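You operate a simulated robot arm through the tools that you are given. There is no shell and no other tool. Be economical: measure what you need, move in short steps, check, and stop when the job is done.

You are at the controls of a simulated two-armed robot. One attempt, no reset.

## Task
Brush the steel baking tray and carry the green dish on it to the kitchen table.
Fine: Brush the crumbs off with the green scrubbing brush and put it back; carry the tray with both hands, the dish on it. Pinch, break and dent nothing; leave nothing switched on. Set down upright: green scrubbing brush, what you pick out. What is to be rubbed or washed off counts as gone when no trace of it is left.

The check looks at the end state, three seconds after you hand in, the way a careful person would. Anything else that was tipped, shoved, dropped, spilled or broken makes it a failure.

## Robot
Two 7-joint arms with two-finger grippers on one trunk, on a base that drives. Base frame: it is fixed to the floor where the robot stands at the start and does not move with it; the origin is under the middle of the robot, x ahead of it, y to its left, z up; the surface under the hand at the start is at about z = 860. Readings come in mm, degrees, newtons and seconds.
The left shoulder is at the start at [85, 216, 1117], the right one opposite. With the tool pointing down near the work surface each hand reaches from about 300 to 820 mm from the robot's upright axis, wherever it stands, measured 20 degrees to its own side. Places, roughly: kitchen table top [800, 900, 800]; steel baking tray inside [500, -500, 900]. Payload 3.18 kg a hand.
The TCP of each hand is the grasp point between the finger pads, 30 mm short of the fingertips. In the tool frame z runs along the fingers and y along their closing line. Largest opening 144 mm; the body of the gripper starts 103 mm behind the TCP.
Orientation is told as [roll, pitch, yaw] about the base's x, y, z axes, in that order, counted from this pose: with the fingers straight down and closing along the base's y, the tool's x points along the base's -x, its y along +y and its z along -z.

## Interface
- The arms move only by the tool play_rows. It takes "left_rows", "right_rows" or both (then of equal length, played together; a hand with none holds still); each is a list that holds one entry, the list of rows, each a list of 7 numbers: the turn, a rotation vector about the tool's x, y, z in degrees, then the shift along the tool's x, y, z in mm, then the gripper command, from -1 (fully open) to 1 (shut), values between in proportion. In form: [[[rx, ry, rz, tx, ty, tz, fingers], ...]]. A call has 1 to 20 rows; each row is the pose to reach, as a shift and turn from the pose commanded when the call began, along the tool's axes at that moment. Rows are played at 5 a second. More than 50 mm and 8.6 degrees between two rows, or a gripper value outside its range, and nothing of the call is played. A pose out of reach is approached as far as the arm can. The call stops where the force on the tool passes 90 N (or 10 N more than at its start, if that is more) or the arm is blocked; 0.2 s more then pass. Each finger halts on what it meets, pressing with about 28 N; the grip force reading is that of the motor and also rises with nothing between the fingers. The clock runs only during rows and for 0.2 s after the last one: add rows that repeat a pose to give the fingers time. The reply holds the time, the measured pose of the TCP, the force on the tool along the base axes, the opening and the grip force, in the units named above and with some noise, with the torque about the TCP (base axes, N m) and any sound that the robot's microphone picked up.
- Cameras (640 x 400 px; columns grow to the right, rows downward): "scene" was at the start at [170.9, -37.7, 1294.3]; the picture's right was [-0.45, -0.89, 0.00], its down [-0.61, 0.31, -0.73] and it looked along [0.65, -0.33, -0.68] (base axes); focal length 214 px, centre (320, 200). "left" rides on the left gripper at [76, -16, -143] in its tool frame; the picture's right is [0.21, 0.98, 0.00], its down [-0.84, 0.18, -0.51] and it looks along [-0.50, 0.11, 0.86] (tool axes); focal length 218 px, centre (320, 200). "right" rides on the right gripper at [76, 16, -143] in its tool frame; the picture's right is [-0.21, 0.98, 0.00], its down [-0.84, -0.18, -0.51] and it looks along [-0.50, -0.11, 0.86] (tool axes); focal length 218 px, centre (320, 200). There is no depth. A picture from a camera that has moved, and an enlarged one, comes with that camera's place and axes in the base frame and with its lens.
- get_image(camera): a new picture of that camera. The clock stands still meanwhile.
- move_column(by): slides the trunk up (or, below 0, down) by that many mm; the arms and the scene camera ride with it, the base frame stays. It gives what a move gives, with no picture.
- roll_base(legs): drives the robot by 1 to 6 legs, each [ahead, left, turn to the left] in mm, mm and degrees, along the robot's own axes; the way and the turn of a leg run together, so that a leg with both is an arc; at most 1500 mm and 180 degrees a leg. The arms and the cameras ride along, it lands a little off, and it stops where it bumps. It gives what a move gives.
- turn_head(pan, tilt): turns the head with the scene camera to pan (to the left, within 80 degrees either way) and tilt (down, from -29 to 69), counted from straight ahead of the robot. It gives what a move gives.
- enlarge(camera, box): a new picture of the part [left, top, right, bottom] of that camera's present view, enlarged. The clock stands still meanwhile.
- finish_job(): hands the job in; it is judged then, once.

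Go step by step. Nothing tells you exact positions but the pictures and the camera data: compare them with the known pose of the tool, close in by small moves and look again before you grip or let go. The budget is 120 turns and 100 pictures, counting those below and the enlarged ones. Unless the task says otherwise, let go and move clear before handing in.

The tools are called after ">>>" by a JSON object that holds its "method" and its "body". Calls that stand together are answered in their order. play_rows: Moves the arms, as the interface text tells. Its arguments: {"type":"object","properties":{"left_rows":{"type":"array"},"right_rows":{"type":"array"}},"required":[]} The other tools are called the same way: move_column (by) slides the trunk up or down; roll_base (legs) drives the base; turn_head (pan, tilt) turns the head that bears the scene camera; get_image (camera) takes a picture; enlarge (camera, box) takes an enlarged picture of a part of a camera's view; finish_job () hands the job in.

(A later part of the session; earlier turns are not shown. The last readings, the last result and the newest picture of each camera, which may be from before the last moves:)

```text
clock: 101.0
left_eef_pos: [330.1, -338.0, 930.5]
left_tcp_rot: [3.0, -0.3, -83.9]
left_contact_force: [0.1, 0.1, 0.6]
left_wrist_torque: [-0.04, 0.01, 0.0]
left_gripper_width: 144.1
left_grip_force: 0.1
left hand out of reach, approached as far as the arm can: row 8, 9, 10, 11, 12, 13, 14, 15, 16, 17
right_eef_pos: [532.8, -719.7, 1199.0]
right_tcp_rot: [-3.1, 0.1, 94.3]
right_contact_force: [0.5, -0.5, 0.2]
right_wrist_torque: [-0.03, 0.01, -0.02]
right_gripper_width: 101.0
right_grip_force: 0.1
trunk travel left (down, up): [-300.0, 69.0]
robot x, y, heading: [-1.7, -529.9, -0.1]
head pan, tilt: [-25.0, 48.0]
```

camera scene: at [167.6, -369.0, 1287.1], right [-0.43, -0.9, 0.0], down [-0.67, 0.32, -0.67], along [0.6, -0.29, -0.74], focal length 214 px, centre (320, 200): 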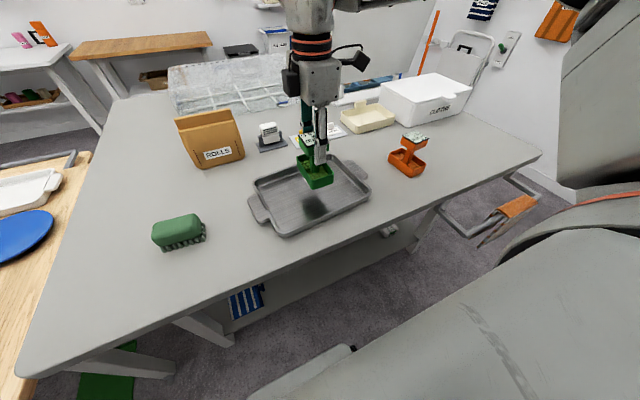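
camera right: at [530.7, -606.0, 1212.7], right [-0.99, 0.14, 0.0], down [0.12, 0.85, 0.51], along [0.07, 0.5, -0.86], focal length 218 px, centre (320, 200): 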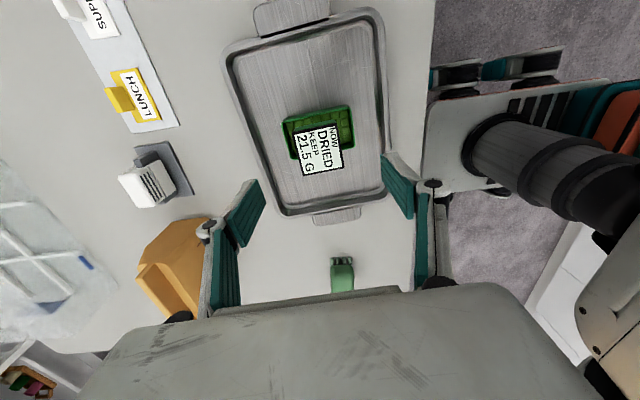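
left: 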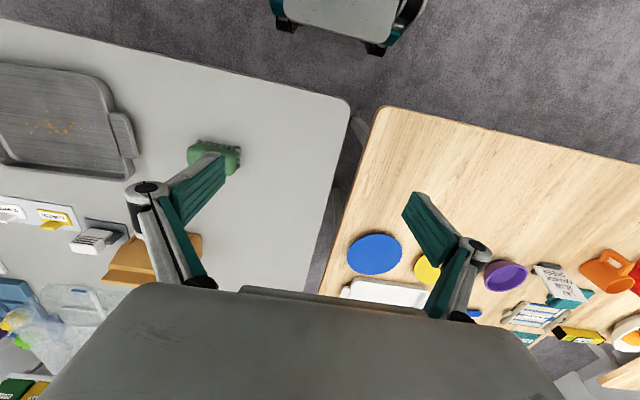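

The left hand got pulled in but is clear of everything. I raise it and bring it outwards; right hand re-levelled and lowered.

>>> {"method": "play_rows", "body": {"left_rows": [[[0, -1, 0, 0, 0, -25, -1], [0, -2, 0, 0, 0, -50, -1], [0, -3, 0, 0, 0, -70, -1], [0, -3, 0, 10, 20, -70, -1], [0, -3, 0, 20, 45, -70, -1], [0, -3, 0, 30, 70, -70, -1], [0, -3, 0, 40, 95, -70, -1], [0, -3, 0, 45, 120, -70, -1], [0, -3, 0, 48, 150, -70, -1], [0, -3, 0, 48, 180, -70, -1], [0, -3, 0, 48, 200, -70, -1], [0, -3, 0, 48, 200, -70, -1]]], "right_rows": [[[0, -1, 0, 0, 0, 20, -1], [0, -2, 0, 0, 0, 40, -1], [0, -3, 0, 0, 0, 60, -1], [0, -3, 0, 0, 0, 80, -1], [0, -3, 0, 0, 0, 100, -1], [0, -3, 0, 0, 0, 120, -1], [0, -3, 0, 0, 0, 140, -1], [0, -3, 0, 0, 0, 160, -1], [0, -3, 0, 0, 0, 175, -1], [0, -3, 0, 0, 0, 185, -1], [0, -3, 0, 0, 0, 190, -1], [0, -3, 0, 0, 0, 190, -1]]]}}

>>> {"method": "get_image", "body": {"camera": "scene"}}

```text
clock: 103.6
left_eef_pos: [391.2, -358.0, 915.2]
left_tcp_rot: [6.0, -3.6, -82.8]
left_contact_force: [1.9, -0.2, 0.4]
left_wrist_torque: [-0.06, 0.23, -0.03]
left_gripper_width: 143.8
left_grip_force: 0.1
left hand out of reach, approached as far as the arm can: row 1, 2, 3, 4, 5, 6, 7, 8, 9, 10, 11, 12
right_eef_pos: [546.9, -719.3, 1004.0]
right_tcp_rot: [-2.8, -2.8, 94.3]
right_contact_force: [1.2, 0.5, -1.1]
right_wrist_torque: [-0.08, 0.18, 0.01]
right_gripper_width: 143.9
right_grip_force: 0.1
trunk travel left (down, up): [-300.0, 69.0]
robot x, y, heading: [-2.9, -527.5, -0.0]
head pan, tilt: [-25.0, 48.0]
```

```text
53 pictures are left
camera scene: at [120.5, -560.6, 1389.7], right [-0.42, -0.91, 0.0], down [-0.68, 0.31, -0.67], along [0.6, -0.28, -0.75], focal length 214 px, centre (320, 200)
```

scene: 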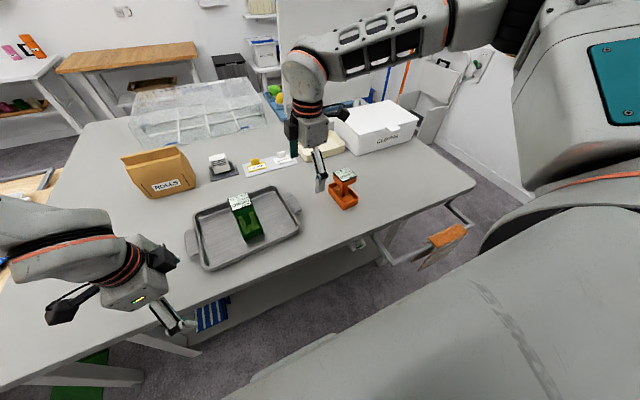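

The left wrist ran into a limit. I first level it and raise it, then unwind its turn.

>>> {"method": "play_rows", "body": {"left_rows": [[[2, 1.2, 0, 0, 0, -20, -1], [4, 2.4, 0, 0, 0, -40, -1], [6, 3.6, 0, 0, 0, -70, -1], [6, 3.6, 0, 0, 0, -100, -1], [6, 3.6, 0, 0, 0, -130, -1]]], "right_rows": [[[-1, 1, 0, 0, 0, 0, -1], [-2, 2, 0, 0, 0, 0, -1], [-2.8, 2.8, 0, 0, 0, 0, -1], [-2.8, 2.8, 0, 0, 0, 0, -1], [-2.8, 2.8, 0, 0, 0, 0, -1]]]}}

>>> {"method": "play_rows", "body": {"left_rows": [[[0, 0, -8, 0, 0, 0, -1], [0, 0, -16, 0, 0, 0, -1], [0, 0, -24, 0, 0, 0, -1], [0, 0, -32, 0, 0, 0, -1], [0, 0, -40, 0, 0, 0, -1], [0, 0, -48, 0, 0, 0, -1], [0, 0, -56, 0, 0, 0, -1], [0, 0, -64, 0, 0, 0, -1], [0, 0, -72, 0, 0, 0, -1], [0, 0, -80, 0, 0, 0, -1], [0, 0, -83, 0, 0, 0, -1]]]}}

```text
clock: 104.8
left_eef_pos: [324.1, -340.6, 936.6]
left_tcp_rot: [2.2, -0.2, -81.9]
left_contact_force: [-0.8, -0.1, 0.0]
left_wrist_torque: [-0.02, -0.02, -0.03]
left_gripper_width: 144.2
left_grip_force: 0.0
left hand out of reach, approached as far as the arm can: row 1, 2, 3, 4, 5
right_eef_pos: [540.2, -722.0, 1009.6]
right_tcp_rot: [-0.5, -0.2, 94.3]
right_contact_force: [-0.6, -0.2, 0.6]
right_wrist_torque: [-0.01, -0.01, -0.03]
right_gripper_width: 143.9
right_grip_force: 0.0
right hand out of reach, approached as far as the arm can: row 3, 4, 5
trunk travel left (down, up): [-300.0, 69.0]
robot x, y, heading: [-0.6, -529.8, -0.0]
head pan, tilt: [-25.0, 48.0]
```

```text
clock: 107.2
left_eef_pos: [322.7, -337.4, 940.0]
left_tcp_rot: [0.0, -0.2, 0.7]
left_contact_force: [-0.3, -0.2, -0.5]
left_wrist_torque: [0.01, 0.03, 0.02]
left_gripper_width: 143.9
left_grip_force: 0.0
right_eef_pos: [539.9, -721.9, 1009.0]
right_tcp_rot: [-0.4, -0.2, 94.3]
right_contact_force: [0.0, 0.6, -0.3]
right_wrist_torque: [0.02, 0.01, 0.02]
right_gripper_width: 143.9
right_grip_force: 0.1
trunk travel left (down, up): [-300.0, 69.0]
robot x, y, heading: [3.3, -525.8, -0.1]
head pan, tilt: [-25.0, 48.0]
```

Left is back at neutral. I raise both hands, then bring the trunk back to its first height, where the right arm worked well.

>>> {"method": "play_rows", "body": {"left_rows": [[[0, 0, 0, 0, 0, -30, -1], [0, 0, 0, 0, 10, -60, -1], [0, 0, 0, 0, 30, -90, -1], [0, 0, 0, 0, 50, -120, -1], [0, 0, 0, -20, 80, -150, -1], [0, 0, 0, -50, 110, -170, -1], [0, 0, 0, -80, 140, -170, -1], [0, 0, 0, -110, 160, -170, -1], [0, 0, 0, -137, 180, -170, -1], [0, 0, 0, -137, 180, -170, -1]]], "right_rows": [[[0, 0, 0, 0, 0, -15, -1], [0, 0, 0, 5, 0, -30, -1], [0, 0, 0, 10, 0, -45, -1], [0, 0, 0, 15, 0, -60, -1], [0, 0, 0, 15, 0, -75, -1], [0, 0, 0, 15, 0, -90, -1], [0, 0, 0, 15, 0, -100, -1], [0, 0, 0, 15, 0, -100, -1], [0, 0, 0, 15, 0, -100, -1], [0, 0, 0, 15, 0, -100, -1]]]}}

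>>> {"method": "move_column", "body": {"by": -100}}

```text
clock: 109.4
left_eef_pos: [460.4, -157.6, 1111.9]
left_tcp_rot: [0.0, -0.2, 0.4]
left_contact_force: [-0.1, 0.8, 0.0]
left_wrist_torque: [-0.03, 0.02, 0.0]
left_gripper_width: 144.0
left_grip_force: 0.1
right_eef_pos: [541.1, -736.6, 1111.8]
right_tcp_rot: [-0.3, -0.1, 94.3]
right_contact_force: [-0.8, -0.3, -0.8]
right_wrist_torque: [-0.03, -0.02, -0.01]
right_gripper_width: 143.9
right_grip_force: 0.1
trunk travel left (down, up): [-300.0, 69.0]
robot x, y, heading: [-0.8, -529.2, -0.1]
head pan, tilt: [-25.0, 48.0]
```

```text
clock: 110.7
left_eef_pos: [456.1, -156.6, 1012.3]
left_tcp_rot: [0.0, -0.4, 0.4]
left_contact_force: [0.2, -0.4, 0.0]
left_wrist_torque: [-0.02, -0.01, -0.01]
left_gripper_width: 144.0
left_grip_force: 0.0
right_eef_pos: [540.8, -737.6, 1011.7]
right_tcp_rot: [-0.5, -0.1, 94.3]
right_contact_force: [0.1, 0.8, 0.1]
right_wrist_torque: [-0.04, -0.02, -0.03]
right_gripper_width: 143.8
right_grip_force: 0.0
trunk travel left (down, up): [-200.0, 169.0]
robot x, y, heading: [-1.1, -524.8, -0.1]
head pan, tilt: [-25.0, 48.0]
```

Left is now at the mirror of where the right arm turned well. I turn it to yaw -86.

>>> {"method": "play_rows", "body": {"left_rows": [[[0, 0, 8, 0, 0, 0, -1], [0, 0, 16, 0, 0, 0, -1], [0, 0, 24, 0, 0, 0, -1], [0, 0, 32, 0, 0, 0, -1], [0, 0, 40, 0, 0, 0, -1], [0, 0, 48, 0, 0, 0, -1], [0, 0, 56, 0, 0, 0, -1], [0, 0, 64, 0, 0, 0, -1], [0, 0, 72, 0, 0, 0, -1], [0, 0, 80, 0, 0, 0, -1], [0, 0, 86, 0, 0, 0, -1], [0, 0, 86, 0, 0, 0, -1]]]}}

```text
clock: 113.0
left_eef_pos: [377.5, -321.4, 857.6]
left_tcp_rot: [5.9, 0.1, -75.4]
left_contact_force: [5.2, 19.0, 45.6]
left_wrist_torque: [0.67, -2.88, 0.96]
left_gripper_width: 144.2
left_grip_force: 0.0
left hand out of reach, approached as far as the arm can: row 1, 2, 3, 4, 5, 6, 7, 8, 9, 10, 11
right_eef_pos: [541.8, -735.9, 1010.7]
right_tcp_rot: [-0.3, -0.1, 94.4]
right_contact_force: [1.1, -0.6, -0.4]
right_wrist_torque: [0.01, 0.08, 0.0]
right_gripper_width: 143.7
right_grip_force: 0.0
trunk travel left (down, up): [-200.0, 169.0]
robot x, y, heading: [-0.8, -529.7, -0.2]
head pan, tilt: [-25.0, 48.0]
stopped in row 11 (left hand): the force on the tool passed its limit at 116 N (the readings are from after the stop); the commanded pose is now the measured one
```

The left hand wandered and touched the counter edge. I look at once.

>>> {"method": "get_image", "body": {"camera": "scene"}}

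>>> {"method": "get_image", "body": {"camera": "left"}}

```text
52 pictures are left
camera scene: at [166.3, -561.7, 1287.5], right [-0.42, -0.91, 0.0], down [-0.67, 0.31, -0.67], along [0.61, -0.28, -0.74], focal length 214 px, centre (320, 200)
```

scene: 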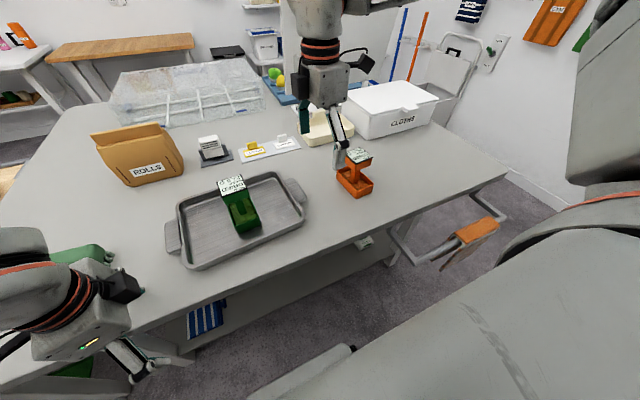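

```text
51 pictures are left
camera left: at [328.8, -253.6, 998.1], right [0.89, 0.45, 0.1], down [0.34, -0.78, 0.52], along [0.31, -0.43, -0.85], focal length 218 px, centre (320, 200)
```

left: 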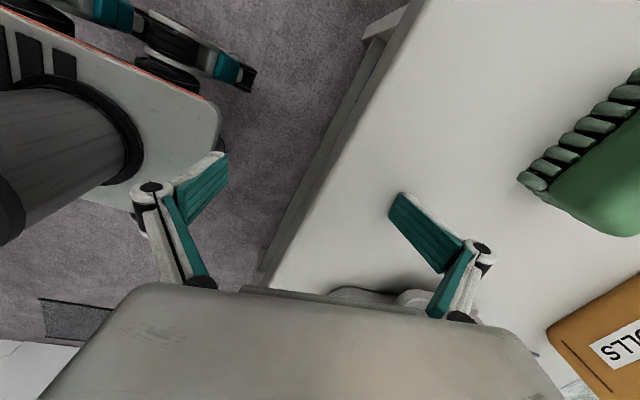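

>>> {"method": "play_rows", "body": {"left_rows": [[[0, 0, 0, 0, 0, -20, -1], [0, 0, 0, 0, 0, -40, -1], [0, 0, -4, 0, 0, -60, -1], [0, 0, -10, 0, 0, -80, -1], [0, 0, -18, 0, 0, -90, -1], [0, 0, -26, 0, 0, -90, -1], [0, 0, -34, 0, 0, -90, -1], [0, 0, -42, 0, 0, -90, -1]]]}}

```text
clock: 114.8
left_eef_pos: [367.3, -323.7, 943.9]
left_tcp_rot: [3.8, -3.3, -33.9]
left_contact_force: [0.0, 0.2, -0.3]
left_wrist_torque: [-0.01, 0.02, -0.01]
left_gripper_width: 143.9
left_grip_force: 0.1
left hand out of reach, approached as far as the arm can: row 1, 2, 3, 4
right_eef_pos: [542.0, -737.0, 1008.9]
right_tcp_rot: [-0.2, 0.0, 94.5]
right_contact_force: [0.3, -0.3, 0.6]
right_wrist_torque: [-0.06, 0.02, -0.04]
right_gripper_width: 144.1
right_grip_force: 0.0
trunk travel left (down, up): [-200.0, 169.0]
robot x, y, heading: [-2.0, -531.0, 0.3]
head pan, tilt: [-25.0, 48.0]
```

Up and free. Both arms seem to have the same wrist range, so I'll turn the left hand the +90 way instead: first level, move out, then unwind.

>>> {"method": "play_rows", "body": {"left_rows": [[[2, 1.6, -4, 0, 0, -25, -1], [3.8, 3.3, -8, 0, 0, -50, -1], [3.8, 3.3, -14, 2, 20, -66, -1], [3.8, 3.3, -20, 4, 50, -66, -1], [3.8, 3.3, -26, 6, 80, -66, -1], [3.8, 3.3, -32, 8, 110, -66, -1], [3.8, 3.3, -34, 10, 140, -66, -1], [3.8, 3.3, -34, 12, 165, -66, -1], [3.8, 3.3, -34, 14, 188, -66, -1], [3.8, 3.3, -34, 14, 188, -66, -1]]]}}

```text
clock: 117.0
left_eef_pos: [452.5, -160.6, 1024.5]
left_tcp_rot: [-1.3, -0.6, 0.2]
left_contact_force: [0.4, -1.2, 0.3]
left_wrist_torque: [0.02, -0.01, -0.02]
left_gripper_width: 144.1
left_grip_force: 0.1
right_eef_pos: [543.7, -736.8, 1010.3]
right_tcp_rot: [-0.2, 0.0, 94.5]
right_contact_force: [0.3, 0.4, 0.5]
right_wrist_torque: [0.01, 0.01, -0.01]
right_gripper_width: 144.1
right_grip_force: 0.1
trunk travel left (down, up): [-200.0, 169.0]
robot x, y, heading: [3.1, -528.6, 0.0]
head pan, tilt: [-25.0, 48.0]
```

>>> {"method": "play_rows", "body": {"left_rows": [[[-1.3, 0.6, 0, 0, 0, 0, -1], [-1.3, 0.6, -8, 0, 0, 0, -1], [-1.3, 0.6, -16, 0, 0, 0, -1], [-1.3, 0.6, -24, 0, 0, 0, -1], [-1.3, 0.6, -32, 0, 0, 0, -1], [-1.3, 0.6, -40, 0, 0, 0, -1]]]}}

```text
clock: 118.4
left_eef_pos: [453.0, -160.3, 1022.6]
left_tcp_rot: [0.0, 0.3, 40.4]
left_contact_force: [-0.5, 0.1, 0.9]
left_wrist_torque: [0.02, -0.03, 0.01]
left_gripper_width: 143.9
left_grip_force: 0.1
right_eef_pos: [542.4, -735.8, 1009.2]
right_tcp_rot: [-0.3, 0.0, 94.4]
right_contact_force: [-0.5, 0.3, -0.2]
right_wrist_torque: [0.0, 0.01, -0.03]
right_gripper_width: 144.0
right_grip_force: 0.1
trunk travel left (down, up): [-200.0, 169.0]
robot x, y, heading: [2.5, -527.0, -0.1]
head pan, tilt: [-25.0, 48.0]
```

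That direction works. I go on to yaw ≈93.5.

>>> {"method": "play_rows", "body": {"left_rows": [[[0, 0, -8, 0, 0, 0, -1], [0, 0, -16, 0, 0, 0, -1], [0, 0, -24, 0, 0, 0, -1], [0, 0, -32, 0, 0, 0, -1], [0, 0, -40, 0, 0, 0, -1], [0, 0, -48, 0, 0, 0, -1], [0, 0, -53.2, 0, 0, 0, -1], [0, 0, -53.2, 0, 0, 0, -1]]]}}

```text
clock: 120.2
left_eef_pos: [452.3, -160.4, 1021.5]
left_tcp_rot: [0.3, 0.3, 93.5]
left_contact_force: [0.3, 0.7, 0.2]
left_wrist_torque: [-0.01, 0.0, -0.01]
left_gripper_width: 144.3
left_grip_force: 0.0
right_eef_pos: [543.1, -737.0, 1010.2]
right_tcp_rot: [-0.2, -0.2, 94.4]
right_contact_force: [0.7, -1.0, 0.5]
right_wrist_torque: [-0.01, -0.01, 0.01]
right_gripper_width: 144.2
right_grip_force: 0.2
trunk travel left (down, up): [-200.0, 169.0]
robot x, y, heading: [-0.4, -527.1, 0.3]
head pan, tilt: [-25.0, 48.0]
```

Both hands now at yaw ≈94. I bring them above the tabs.

>>> {"method": "play_rows", "body": {"left_rows": [[[0, 0, 0, 28, -9, 0, -1], [0, 0, 0, 56, -18, 0, -1], [0, 0, 0, 84, -27, 0, -1], [0, 0, 0, 112, -36, 0, -1], [0, 0, 0, 140, -45, 8, -1], [0, 0, 0, 168, -54, 16, -1], [0, 0, 0, 196, -63, 24, -1], [0, 0, 0, 226, -73, 32, -1], [0, 0, 0, 226, -73, 32, -1]]], "right_rows": [[[0, 0, 0, 0, -2, 3, -1], [0, 0, 0, -5, -4, 6, -1], [0, 0, 0, -12, -6, 10, -1], [0, 0, 0, -20, -9, 14, -1], [0, 0, 0, -30, -12, 18, -1], [0, 0, 0, -40, -15, 22, -1], [0, 0, 0, -52, -17, 22, -1], [0, 0, 0, -64, -19, 22, -1], [0, 0, 0, -64, -19, 22, -1]]]}}

>>> {"method": "get_image", "body": {"camera": "scene"}}

>>> {"method": "get_image", "body": {"camera": "left"}}

>>> {"method": "get_image", "body": {"camera": "right"}}

```text
clock: 122.2
left_eef_pos: [536.2, -383.9, 994.2]
left_tcp_rot: [0.3, 0.3, 93.4]
left_contact_force: [0.0, 0.2, 0.5]
left_wrist_torque: [-0.01, -0.04, 0.02]
left_gripper_width: 144.1
left_grip_force: 0.0
right_eef_pos: [549.7, -689.3, 990.9]
right_tcp_rot: [-0.4, -0.2, 94.4]
right_contact_force: [0.3, -0.1, 0.0]
right_wrist_torque: [-0.03, -0.05, 0.02]
right_gripper_width: 144.1
right_grip_force: 0.0
right hand out of reach, approached as far as the arm can: row 7, 8, 9
trunk travel left (down, up): [-200.0, 169.0]
robot x, y, heading: [-1.6, -528.5, -0.1]
head pan, tilt: [-25.0, 48.0]
```

```text
50 pictures are left
camera scene: at [166.5, -561.1, 1287.2], right [-0.42, -0.91, 0.0], down [-0.67, 0.31, -0.67], along [0.61, -0.28, -0.74], focal length 214 px, centre (320, 200)
```

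scene: 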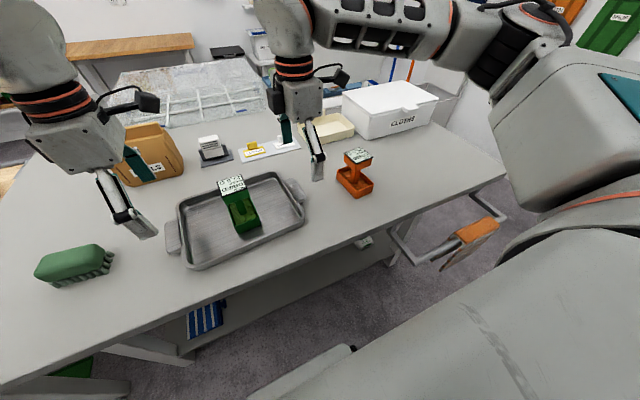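

```text
49 pictures are left
camera left: at [557.7, -457.8, 1136.8], right [-0.96, -0.27, 0.01], down [-0.23, 0.83, 0.5], along [-0.14, 0.48, -0.86], focal length 218 px, centre (320, 200)
```

left: 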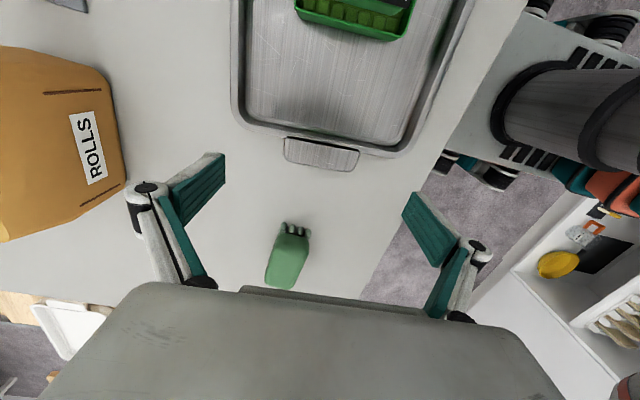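

```text
48 pictures are left
camera right: at [538.8, -767.8, 1131.1], right [-0.99, 0.13, -0.01], down [0.11, 0.85, 0.51], along [0.07, 0.51, -0.86], focal length 218 px, centre (320, 200)
```

right: 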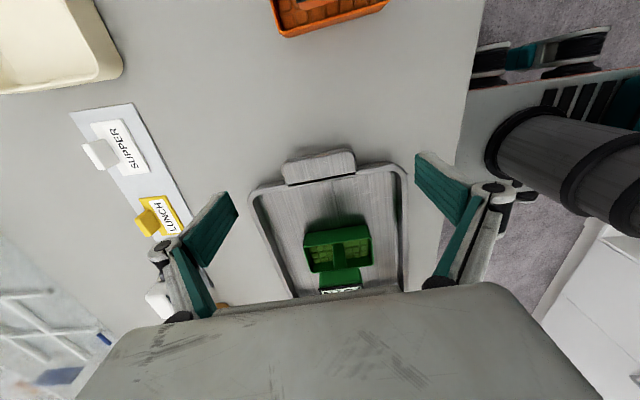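

Left hand is fine; the right is at its inner limit, so I shift the base 40 mm left. Tab centres: left ≈[535,-378], right ≈[555,-668].

>>> {"method": "roll_base", "body": {"legs": [[0, 40, 0]]}}

```text
clock: 123.3
left_eef_pos: [535.9, -343.9, 994.4]
left_tcp_rot: [0.4, 0.4, 93.3]
left_contact_force: [0.7, 0.6, 0.0]
left_wrist_torque: [-0.03, -0.01, 0.0]
left_gripper_width: 143.9
left_grip_force: 0.1
right_eef_pos: [549.4, -651.7, 989.7]
right_tcp_rot: [-0.3, -0.3, 94.3]
right_contact_force: [1.0, 0.5, -0.8]
right_wrist_torque: [-0.01, -0.02, 0.03]
right_gripper_width: 144.0
right_grip_force: 0.0
trunk travel left (down, up): [-200.0, 169.0]
robot x, y, heading: [-1.8, -487.8, 0.2]
head pan, tilt: [-25.0, 48.0]
```

>>> {"method": "play_rows", "body": {"left_rows": [[[0, 0, 0, 10, 1, 5, -1], [0, 0, 0, 20, 2, 15, -1], [0, 0, 0, 31, 3, 25, -1], [0, 0, 0, 31, 3, 35, -1], [0, 0, 0, 31, 3, 35, -1]]], "right_rows": [[[0, 0, 0, 6, -2, 5, -1], [0, 0, 0, 12, -3, 15, -1], [0, 0, 0, 20, -4.3, 25, -1], [0, 0, 0, 20, -4.3, 32, -1], [0, 0, 0, 20, -4.3, 32, -1]]]}}

>>> {"method": "get_image", "body": {"camera": "left"}}

>>> {"method": "get_image", "body": {"camera": "right"}}

```text
clock: 124.5
left_eef_pos: [536.4, -374.7, 960.7]
left_tcp_rot: [0.3, 0.4, 93.2]
left_contact_force: [-0.5, 0.3, 0.7]
left_wrist_torque: [0.01, -0.01, 0.01]
left_gripper_width: 143.9
left_grip_force: 0.0
right_eef_pos: [555.3, -672.2, 958.2]
right_tcp_rot: [-0.2, -0.2, 94.3]
right_contact_force: [-1.0, 0.3, 0.1]
right_wrist_torque: [0.0, -0.05, 0.0]
right_gripper_width: 144.1
right_grip_force: 0.0
trunk travel left (down, up): [-200.0, 169.0]
robot x, y, heading: [-0.4, -486.7, 0.1]
head pan, tilt: [-25.0, 48.0]
```

```text
47 pictures are left
camera left: at [557.3, -449.7, 1102.7], right [-0.96, -0.26, 0.01], down [-0.23, 0.83, 0.5], along [-0.14, 0.48, -0.86], focal length 218 px, centre (320, 200)
```

left: 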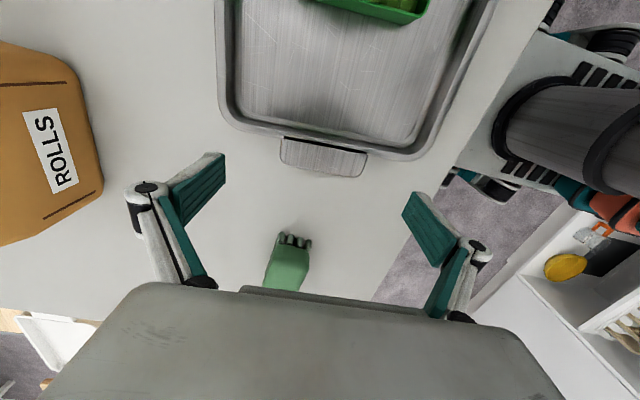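

```text
46 pictures are left
camera right: at [545.5, -748.7, 1099.4], right [-0.99, 0.14, 0.0], down [0.11, 0.85, 0.51], along [0.07, 0.51, -0.86], focal length 218 px, centre (320, 200)
```

right: 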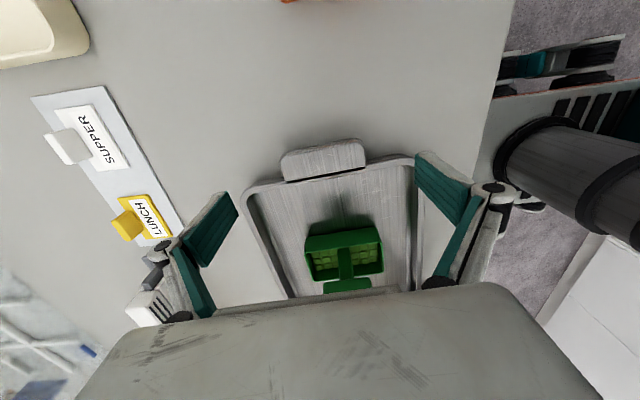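

>>> {"method": "play_rows", "body": {"left_rows": [[[0, 0, 0, 1, 3, 0, -1], [0, 0, 0, 1, 3, 15, -1], [0, 0, 0, 1, 3, 30, -1], [0, 0, 0, 1, 3, 45, -1], [0, 0, 0, 1, 3, 55, -1], [0, 0, 0, 1, 3, 55, -1]]], "right_rows": [[[0, 0, 0, 3, 1, 0, -1], [0, 0, 0, 3, 1, 15, -1], [0, 0, 0, 3, 1, 30, -1], [0, 0, 0, 3, 1, 45, -1], [0, 0, 0, 3, 1, 53, -1], [0, 0, 0, 3, 1, 53, -1]]]}}

>>> {"method": "get_image", "body": {"camera": "left"}}

>>> {"method": "get_image", "body": {"camera": "right"}}

>>> {"method": "enlarge", "body": {"camera": "scene", "box": [120, 120, 340, 290]}}

```text
clock: 125.9
left_eef_pos: [532.5, -377.0, 902.8]
left_tcp_rot: [0.3, 0.3, 93.4]
left_contact_force: [0.1, 0.7, 1.3]
left_wrist_torque: [0.0, -0.01, 0.01]
left_gripper_width: 144.0
left_grip_force: 0.0
right_eef_pos: [555.2, -673.4, 907.2]
right_tcp_rot: [-0.4, -0.3, 94.3]
right_contact_force: [-0.1, 0.0, -0.7]
right_wrist_torque: [0.01, 0.01, -0.02]
right_gripper_width: 144.0
right_grip_force: 0.1
trunk travel left (down, up): [-200.0, 169.0]
robot x, y, heading: [-2.8, -485.6, 0.1]
head pan, tilt: [-25.0, 48.0]
```

```text
45 pictures are left
camera left: at [554.0, -451.8, 1046.3], right [-0.96, -0.26, 0.01], down [-0.23, 0.83, 0.5], along [-0.14, 0.48, -0.86], focal length 218 px, centre (320, 200)
```

left: 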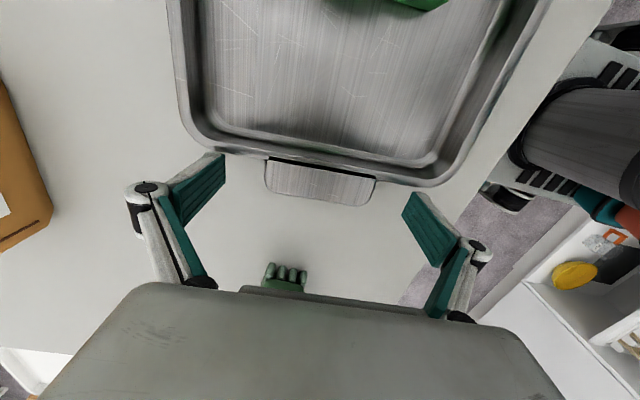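

```text
44 pictures are left
camera right: at [544.4, -751.6, 1047.7], right [-0.99, 0.14, -0.01], down [0.11, 0.85, 0.51], along [0.07, 0.51, -0.86], focal length 218 px, centre (320, 200)
```

right: 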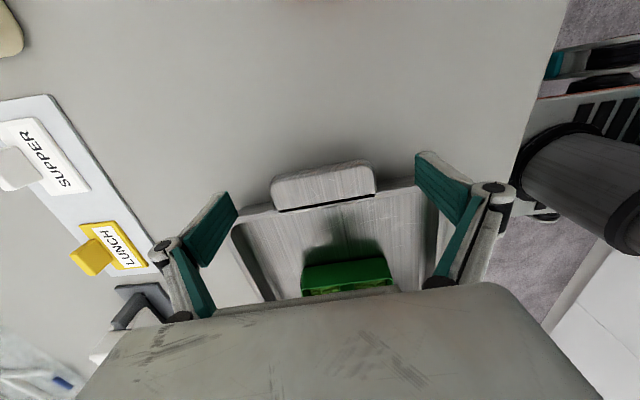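

```text
2.35 times, centred on (230, 205) of scene
camera zoom: at [166.5, -521.3, 1287.2], right [-0.42, -0.91, 0.0], down [-0.67, 0.31, -0.67], along [0.61, -0.28, -0.74], focal length 505 px, centre (532, 188)
```

zoom: 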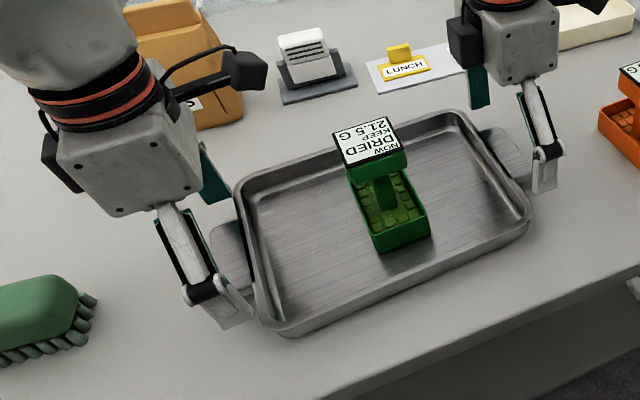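

Both straddle the tabs cleanly. I lower the last 11 mm.

>>> {"method": "play_rows", "body": {"left_rows": [[[0, 0, 0, 0, 0, 5, -0.8], [0, 0, 0, 0, 0, 9, -0.6], [0, 0, 0, 0, 0, 10, -0.6], [0, 0, 0, 0, 0, 10, -0.6]]], "right_rows": [[[0, 0, 0, 1, 1, 5, -0.8], [0, 0, 0, 1, 1, 9, -0.6], [0, 0, 0, 1, 1, 11, -0.6], [0, 0, 0, 1, 1, 11, -0.6]]]}}

```text
clock: 126.9
left_eef_pos: [533.5, -377.5, 893.4]
left_tcp_rot: [0.3, 0.2, 93.3]
left_contact_force: [0.5, 0.2, -0.2]
left_wrist_torque: [-0.01, -0.02, 0.0]
left_gripper_width: 115.1
left_grip_force: 0.1
right_eef_pos: [554.2, -675.3, 893.8]
right_tcp_rot: [-0.3, -0.1, 94.3]
right_contact_force: [-0.5, 0.7, 0.0]
right_wrist_torque: [0.0, 0.0, -0.03]
right_gripper_width: 115.2
right_grip_force: 0.0
trunk travel left (down, up): [-200.0, 169.0]
robot x, y, heading: [-0.8, -489.8, -0.2]
head pan, tilt: [-25.0, 48.0]
```

>>> {"method": "play_rows", "body": {"left_rows": [[[0, 0, 0, 0, 0, 0, -0.45], [0, 0, 0, 0, 0, 0, -0.35], [0, 0, 0, 0, 0, 0, -0.28], [0, 0, 0, 0, 0, 0, -0.2], [0, 0, 0, 0, 0, 0, -0.1], [0, 0, 0, 0, 0, 0, 0.2], [0, 0, 0, 0, 0, 0, 0.5], [0, 0, 0, 0, 0, 0, 0.5]]], "right_rows": [[[0, 0, 0, 0, 0, 0, -0.45], [0, 0, 0, 0, 0, 0, -0.35], [0, 0, 0, 0, 0, 0, -0.28], [0, 0, 0, 0, 0, 0, -0.2], [0, 0, 0, 0, 0, 0, -0.1], [0, 0, 0, 0, 0, 0, 0.2], [0, 0, 0, 0, 0, 0, 0.5], [0, 0, 0, 0, 0, 0, 0.5]]]}}

>>> {"method": "enlarge", "body": {"camera": "scene", "box": [120, 120, 340, 290]}}

>>> {"method": "get_image", "body": {"camera": "left"}}

>>> {"method": "get_image", "body": {"camera": "right"}}

```text
clock: 128.7
left_eef_pos: [533.6, -377.9, 894.0]
left_tcp_rot: [0.3, 0.4, 93.4]
left_contact_force: [1.4, -0.6, 3.1]
left_wrist_torque: [0.02, -0.08, 0.1]
left_gripper_width: 88.9
left_grip_force: 28.2
right_eef_pos: [554.8, -674.6, 895.3]
right_tcp_rot: [-0.4, -0.2, 94.3]
right_contact_force: [2.6, 0.5, 1.0]
right_wrist_torque: [-0.02, -0.15, -0.04]
right_gripper_width: 88.8
right_grip_force: 28.0
trunk travel left (down, up): [-200.0, 169.0]
robot x, y, heading: [0.6, -488.1, 0.1]
head pan, tilt: [-25.0, 48.0]
```

```text
2.35 times, centred on (230, 205) of scene
camera zoom: at [166.7, -521.4, 1287.2], right [-0.42, -0.91, 0.0], down [-0.67, 0.31, -0.67], along [0.61, -0.28, -0.74], focal length 505 px, centre (532, 188)
```

zoom: 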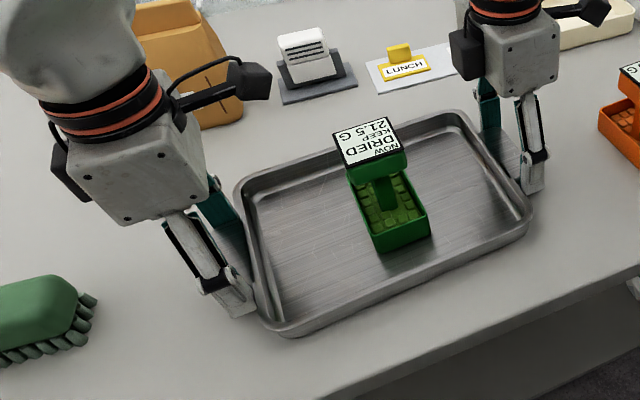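

```text
41 pictures are left
camera left: at [553.6, -451.8, 1037.1], right [-0.96, -0.26, 0.01], down [-0.23, 0.83, 0.5], along [-0.14, 0.48, -0.86], focal length 218 px, centre (320, 200)
```

left: 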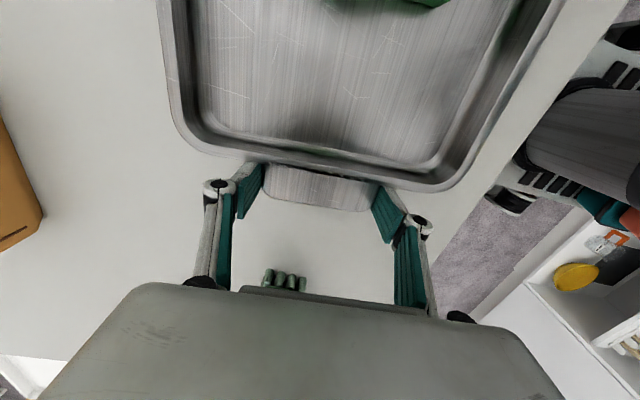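

```text
40 pictures are left
camera right: at [543.3, -752.1, 1035.5], right [-0.99, 0.14, -0.01], down [0.11, 0.85, 0.51], along [0.07, 0.51, -0.86], focal length 218 px, centre (320, 200)
```

right: 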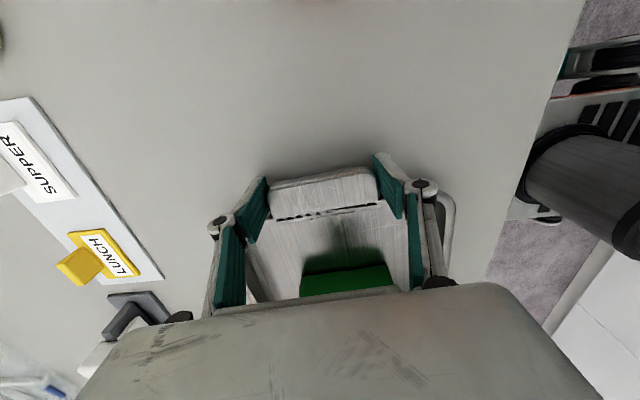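

Both tabs are gripped at 89 mm. A slow test lift of 12 mm together.

>>> {"method": "play_rows", "body": {"left_rows": [[[0, 0, 0, 0, 0, 0, 1], [0, 0, 0, 0, 0, -2, 1], [0, 0, 0, 0, 0, -4, 1], [0, 0, 0, 0, 0, -6, 1], [0, 0, 0, 0, 0, -8, 1], [0, 0, 0, 0, 0, -10, 1], [0, 0, 0, 0, 0, -12, 1], [0, 0, 0, 0, 0, -12, 1]]], "right_rows": [[[0, 0, 0, 0, 0, 0, 1], [0, 0, 0, 0, 0, -2, 1], [0, 0, 0, 0, 0, -4, 1], [0, 0, 0, 0, 0, -6, 1], [0, 0, 0, 0, 0, -8, 1], [0, 0, 0, 0, 0, -10, 1], [0, 0, 0, 0, 0, -12, 1], [0, 0, 0, 0, 0, -12, 1]]]}}

>>> {"method": "enlarge", "body": {"camera": "scene", "box": [120, 120, 340, 290]}}

```text
clock: 130.5
left_eef_pos: [531.6, -377.4, 905.5]
left_tcp_rot: [0.3, 0.2, 93.3]
left_contact_force: [2.1, -6.9, -0.2]
left_wrist_torque: [-0.65, -0.16, -0.05]
left_gripper_width: 89.3
left_grip_force: 27.9
right_eef_pos: [554.2, -675.5, 906.5]
right_tcp_rot: [-0.3, -0.1, 94.4]
right_contact_force: [-1.4, 5.8, -6.2]
right_wrist_torque: [-0.24, 0.14, 0.27]
right_gripper_width: 88.8
right_grip_force: 28.3
trunk travel left (down, up): [-200.0, 169.0]
robot x, y, heading: [0.8, -486.3, -0.1]
head pan, tilt: [-25.0, 48.0]
```

```text
2.35 times, centred on (230, 205) of scene
camera zoom: at [167.2, -521.4, 1287.0], right [-0.42, -0.91, 0.0], down [-0.67, 0.31, -0.67], along [0.61, -0.28, -0.74], focal length 505 px, centre (532, 188)
```

zoom: 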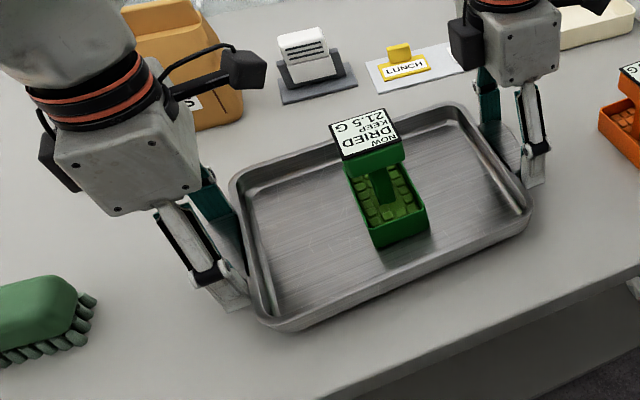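

>>> {"method": "enlarge", "body": {"camera": "scene", "box": [180, 190, 260, 245]}}

>>> {"method": "get_image", "body": {"camera": "left"}}

>>> {"method": "get_image", "body": {"camera": "right"}}

```text
7.27 times, centred on (220, 218) of scene
camera zoom: at [167.2, -521.4, 1287.0], right [-0.42, -0.91, 0.0], down [-0.67, 0.31, -0.67], along [0.61, -0.28, -0.74], focal length 1560 px, centre (1047, 73)
```

zoom: 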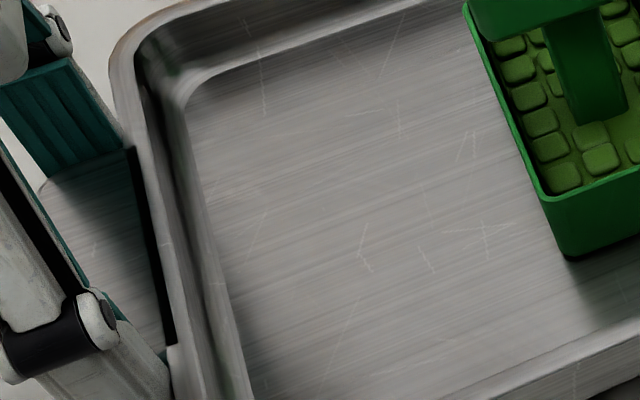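

```text
37 pictures are left
camera left: at [553.7, -451.8, 1047.7], right [-0.96, -0.26, 0.01], down [-0.23, 0.83, 0.5], along [-0.14, 0.48, -0.86], focal length 218 px, centre (320, 200)
```

left: 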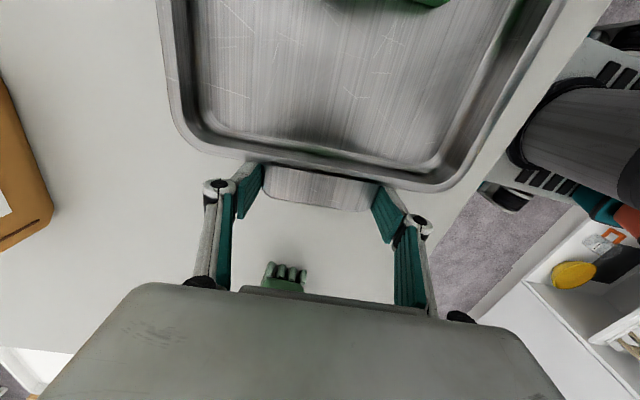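

```text
36 pictures are left
camera right: at [543.1, -752.3, 1046.9], right [-0.99, 0.13, 0.0], down [0.11, 0.85, 0.51], along [0.07, 0.51, -0.86], focal length 218 px, centre (320, 200)
```

right: 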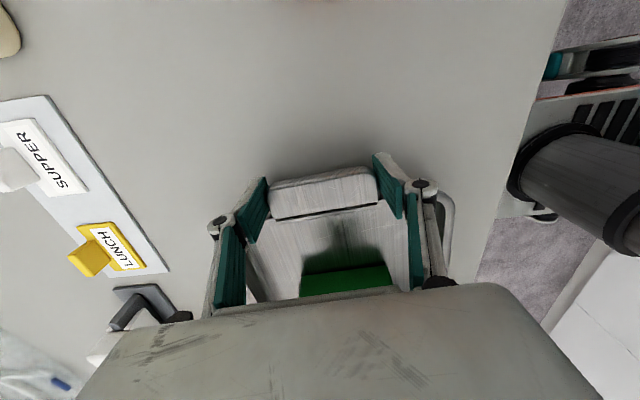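

Tray and dish rise together with the hands. I lift on evenly to clear the brush.

>>> {"method": "play_rows", "body": {"left_rows": [[[0, 0, 0, 0, 0, -4, 1], [0, 0, 0, 0, 0, -8, 1], [0, 0, 0, 0, 0, -13, 1], [0, 0, 0, 0, 0, -19, 1], [0, 0, 0, 0, 0, -25, 1], [0, 0, 0, 0, 0, -31, 1], [0, 0, 0, 0, 0, -37, 1], [0, 0, 0, 0, 0, -43, 1], [0, 0, 0, 0, 0, -49, 1], [0, 0, 0, 0, 0, -55, 1], [0, 0, 0, 0, 0, -61, 1], [0, 0, 0, 0, 0, -66, 1], [0, 0, 0, 0, 0, -70, 1], [0, 0, 0, 0, 0, -73, 1], [0, 0, 0, 0, 0, -75, 1], [0, 0, 0, 0, 0, -75, 1]]], "right_rows": [[[0, 0, 0, 0, 0, -4, 1], [0, 0, 0, 0, 0, -8, 1], [0, 0, 0, 0, 0, -13, 1], [0, 0, 0, 0, 0, -19, 1], [0, 0, 0, 0, 0, -25, 1], [0, 0, 0, 0, 0, -31, 1], [0, 0, 0, 0, 0, -37, 1], [0, 0, 0, 0, 0, -43, 1], [0, 0, 0, 0, 0, -49, 1], [0, 0, 0, 0, 0, -55, 1], [0, 0, 0, 0, 0, -61, 1], [0, 0, 0, 0, 0, -66, 1], [0, 0, 0, 0, 0, -70, 1], [0, 0, 0, 0, 0, -73, 1], [0, 0, 0, 0, 0, -75, 1], [0, 0, 0, 0, 0, -75, 1]]]}}

>>> {"method": "get_image", "body": {"camera": "scene"}}

```text
clock: 133.9
left_eef_pos: [532.9, -376.3, 980.8]
left_tcp_rot: [0.3, 0.3, 93.2]
left_contact_force: [-1.9, -7.7, -3.0]
left_wrist_torque: [-0.35, 0.01, -0.28]
left_gripper_width: 89.2
left_grip_force: 28.3
right_eef_pos: [553.2, -674.5, 977.8]
right_tcp_rot: [-0.3, -0.2, 94.3]
right_contact_force: [2.2, 8.3, -3.3]
right_wrist_torque: [0.33, -0.01, -0.51]
right_gripper_width: 89.3
right_grip_force: 28.2
trunk travel left (down, up): [-200.0, 169.0]
robot x, y, heading: [-3.8, -491.3, -0.1]
head pan, tilt: [-25.0, 48.0]
```

```text
35 pictures are left
camera scene: at [167.2, -521.4, 1287.0], right [-0.42, -0.91, 0.0], down [-0.67, 0.31, -0.67], along [0.61, -0.28, -0.74], focal length 214 px, centre (320, 200)
```

scene: 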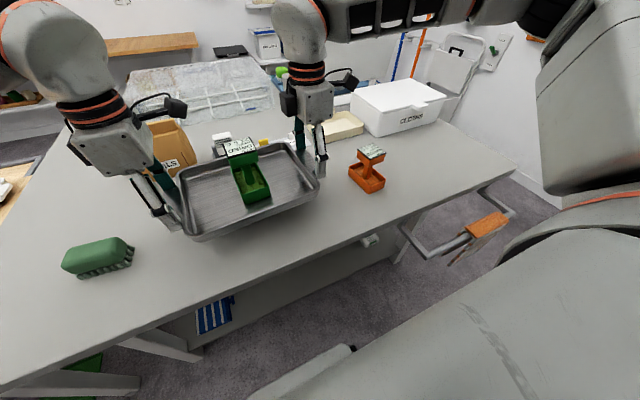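

Tray is level with 35 mm clearance over the brush. I look to the left where I must drive.

>>> {"method": "turn_head", "body": {"pan": 40, "tilt": 40}}

>>> {"method": "get_image", "body": {"camera": "scene"}}

```text
clock: 135.2
left_eef_pos: [533.1, -375.9, 979.4]
left_tcp_rot: [0.3, 0.3, 93.4]
left_contact_force: [-1.4, -9.1, 2.0]
left_wrist_torque: [-0.75, -0.14, -0.09]
left_gripper_width: 89.0
left_grip_force: 28.4
right_eef_pos: [552.3, -674.6, 978.7]
right_tcp_rot: [-0.3, -0.2, 94.3]
right_contact_force: [0.7, 9.6, -7.1]
right_wrist_torque: [-0.53, 0.07, -0.28]
right_gripper_width: 88.8
right_grip_force: 28.2
trunk travel left (down, up): [-200.0, 169.0]
robot x, y, heading: [-2.1, -487.4, -0.0]
head pan, tilt: [40.0, 40.0]
```

```text
34 pictures are left
camera scene: at [160.9, -433.5, 1298.5], right [0.64, -0.77, 0.0], down [-0.49, -0.41, -0.77], along [0.59, 0.49, -0.64], focal length 214 px, centre (320, 200)
```

scene: 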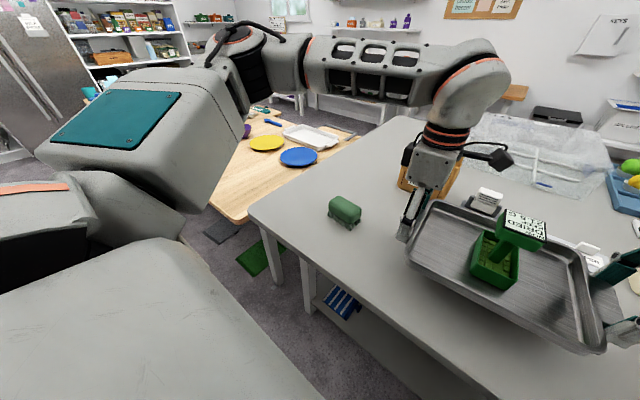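

The way looks free. I drive left 500 mm and check the load.

>>> {"method": "roll_base", "body": {"legs": [[0, 500, 0]]}}

>>> {"method": "get_image", "body": {"camera": "scene"}}

```text
clock: 140.1
left_eef_pos: [528.4, 128.7, 978.4]
left_tcp_rot: [0.3, 0.3, 94.1]
left_contact_force: [1.9, -4.2, -3.9]
left_wrist_torque: [0.11, -0.08, 0.39]
left_gripper_width: 89.3
left_grip_force: 27.8
right_eef_pos: [551.2, -169.8, 979.6]
right_tcp_rot: [-0.3, -0.2, 95.1]
right_contact_force: [-2.5, 5.6, -1.3]
right_wrist_torque: [0.24, 0.08, 0.21]
right_gripper_width: 89.1
right_grip_force: 27.8
trunk travel left (down, up): [-200.0, 169.0]
robot x, y, heading: [-2.1, 11.4, 0.6]
head pan, tilt: [40.0, 40.0]
```

```text
33 pictures are left
camera scene: at [156.4, 66.3, 1298.5], right [0.65, -0.76, 0.0], down [-0.49, -0.42, -0.77], along [0.58, 0.5, -0.64], focal length 214 px, centre (320, 200)
```

scene: 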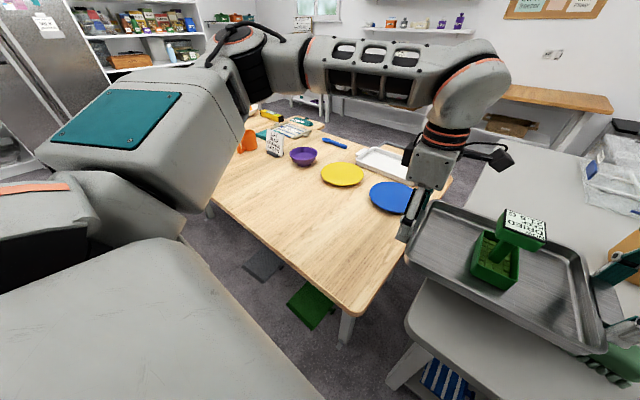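

Load steady. I drive on 520 mm left, over the free front part of the kitchen table.

>>> {"method": "roll_base", "body": {"legs": [[0, 520, -0.6]]}}

>>> {"method": "get_image", "body": {"camera": "scene"}}

>>> {"method": "turn_head", "body": {"pan": -10, "tilt": 50}}

>>> {"method": "get_image", "body": {"camera": "scene"}}

```text
clock: 145.2
left_eef_pos: [524.2, 648.5, 978.9]
left_tcp_rot: [0.3, 0.3, 93.6]
left_contact_force: [1.3, -0.5, -2.7]
left_wrist_torque: [0.05, -0.09, 0.2]
left_gripper_width: 89.0
left_grip_force: 28.2
right_eef_pos: [545.2, 348.7, 979.0]
right_tcp_rot: [-0.2, -0.2, 94.6]
right_contact_force: [-1.2, 0.6, -2.5]
right_wrist_torque: [-0.01, 0.02, 0.0]
right_gripper_width: 89.0
right_grip_force: 27.9
trunk travel left (down, up): [-200.0, 169.0]
robot x, y, heading: [-11.4, 536.2, 0.4]
head pan, tilt: [40.0, 40.0]
```

```text
32 pictures are left
camera scene: at [151.9, 588.9, 1298.5], right [0.65, -0.76, 0.0], down [-0.49, -0.42, -0.77], along [0.58, 0.5, -0.64], focal length 214 px, centre (320, 200)
```

scene: 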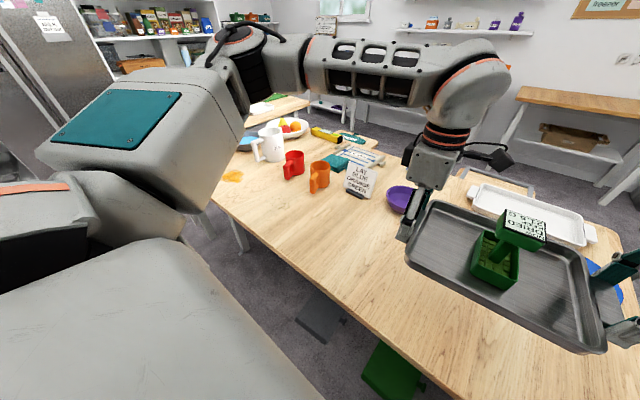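

```text
clock: 146.4
left_eef_pos: [524.0, 647.8, 980.3]
left_tcp_rot: [0.4, 0.3, 93.7]
left_contact_force: [-0.5, -1.1, -4.0]
left_wrist_torque: [0.1, -0.12, 0.13]
left_gripper_width: 89.2
left_grip_force: 28.3
right_eef_pos: [545.5, 349.0, 979.7]
right_tcp_rot: [-0.2, -0.2, 94.5]
right_contact_force: [-0.1, 1.2, -3.1]
right_wrist_torque: [-0.18, 0.11, -0.12]
right_gripper_width: 88.8
right_grip_force: 28.0
trunk travel left (down, up): [-200.0, 169.0]
robot x, y, heading: [-11.2, 536.2, 0.1]
head pan, tilt: [-10.0, 50.0]
```

```text
31 pictures are left
camera scene: at [162.9, 520.9, 1284.3], right [-0.17, -0.99, 0.0], down [-0.76, 0.13, -0.64], along [0.63, -0.11, -0.77], focal length 214 px, centre (320, 200)
```

scene: 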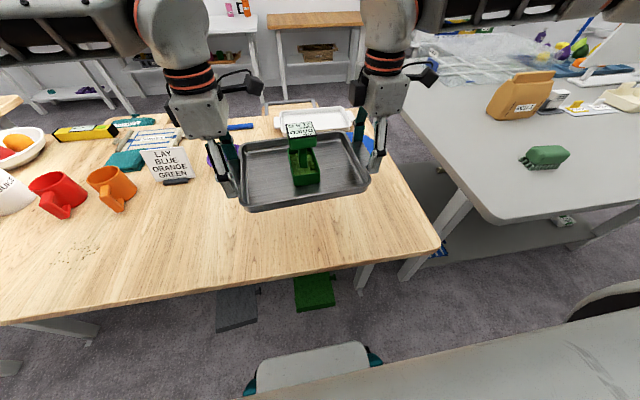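

The table below the tray is free (tray footprint ≈ x 435–640, y 325–675). I lower with the arms first.

>>> {"method": "play_rows", "body": {"left_rows": [[[0, 0, 0, 0, 0, 3, 1], [0, 0, 0, 0, 0, 8, 1], [0, 0, 0, 0, 0, 14, 1], [0, 0, 0, 0, 0, 20, 1], [0, 0, 0, 0, 0, 26, 1], [0, 0, 0, 0, 0, 32, 1], [0, 0, 0, 0, 0, 38, 1], [0, 0, 0, 0, 0, 44, 1], [0, 0, 0, 0, 0, 50, 1], [0, 0, 0, 0, 0, 56, 1], [0, 0, 0, 0, 0, 62, 1], [0, 0, 0, 0, 0, 68, 1], [0, 0, 0, 0, 0, 74, 1], [0, 0, 0, 0, 0, 79, 1], [0, 0, 0, 0, 0, 82, 1], [0, 0, 0, 0, 0, 83, 1], [0, 0, 0, 0, 0, 83, 1]]], "right_rows": [[[0, 0, 0, 0, 0, 3, 1], [0, 0, 0, 0, 0, 8, 1], [0, 0, 0, 0, 0, 14, 1], [0, 0, 0, 0, 0, 20, 1], [0, 0, 0, 0, 0, 26, 1], [0, 0, 0, 0, 0, 32, 1], [0, 0, 0, 0, 0, 38, 1], [0, 0, 0, 0, 0, 44, 1], [0, 0, 0, 0, 0, 50, 1], [0, 0, 0, 0, 0, 56, 1], [0, 0, 0, 0, 0, 62, 1], [0, 0, 0, 0, 0, 68, 1], [0, 0, 0, 0, 0, 74, 1], [0, 0, 0, 0, 0, 79, 1], [0, 0, 0, 0, 0, 82, 1], [0, 0, 0, 0, 0, 83, 1], [0, 0, 0, 0, 0, 83, 1]]]}}

>>> {"method": "move_column", "body": {"by": -15}}

>>> {"method": "get_image", "body": {"camera": "scene"}}

```text
clock: 150.0
left_eef_pos: [522.7, 647.7, 895.7]
left_tcp_rot: [0.5, 0.2, 93.6]
left_contact_force: [-0.4, 6.9, -2.3]
left_wrist_torque: [0.01, -0.03, 0.33]
left_gripper_width: 89.1
left_grip_force: 28.1
right_eef_pos: [545.7, 348.0, 896.3]
right_tcp_rot: [-0.3, -0.2, 94.4]
right_contact_force: [-0.8, -6.3, -3.5]
right_wrist_torque: [-0.18, 0.01, -0.07]
right_gripper_width: 89.0
right_grip_force: 28.0
trunk travel left (down, up): [-200.0, 169.0]
robot x, y, heading: [-11.4, 536.7, 0.3]
head pan, tilt: [-10.0, 50.0]
```

```text
clock: 150.6
left_eef_pos: [522.8, 648.2, 883.5]
left_tcp_rot: [0.2, 0.3, 93.7]
left_contact_force: [2.2, 9.1, -6.2]
left_wrist_torque: [0.8, -0.19, 0.57]
left_gripper_width: 89.2
left_grip_force: 28.3
right_eef_pos: [545.0, 349.4, 881.9]
right_tcp_rot: [-0.5, -0.2, 94.6]
right_contact_force: [-3.4, -9.0, 1.4]
right_wrist_torque: [0.5, 0.15, 0.34]
right_gripper_width: 89.2
right_grip_force: 27.8
trunk travel left (down, up): [-185.0, 184.0]
robot x, y, heading: [-8.6, 536.3, 0.3]
head pan, tilt: [-10.0, 50.0]
```

```text
30 pictures are left
camera scene: at [174.3, 520.9, 1268.7], right [-0.17, -0.99, 0.0], down [-0.75, 0.13, -0.64], along [0.63, -0.11, -0.77], focal length 214 px, centre (320, 200)
```

scene: 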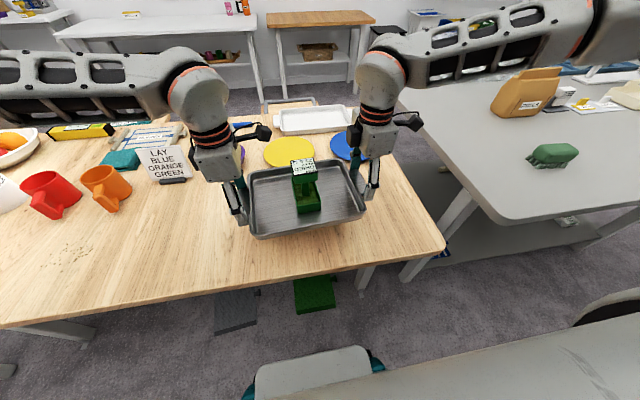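

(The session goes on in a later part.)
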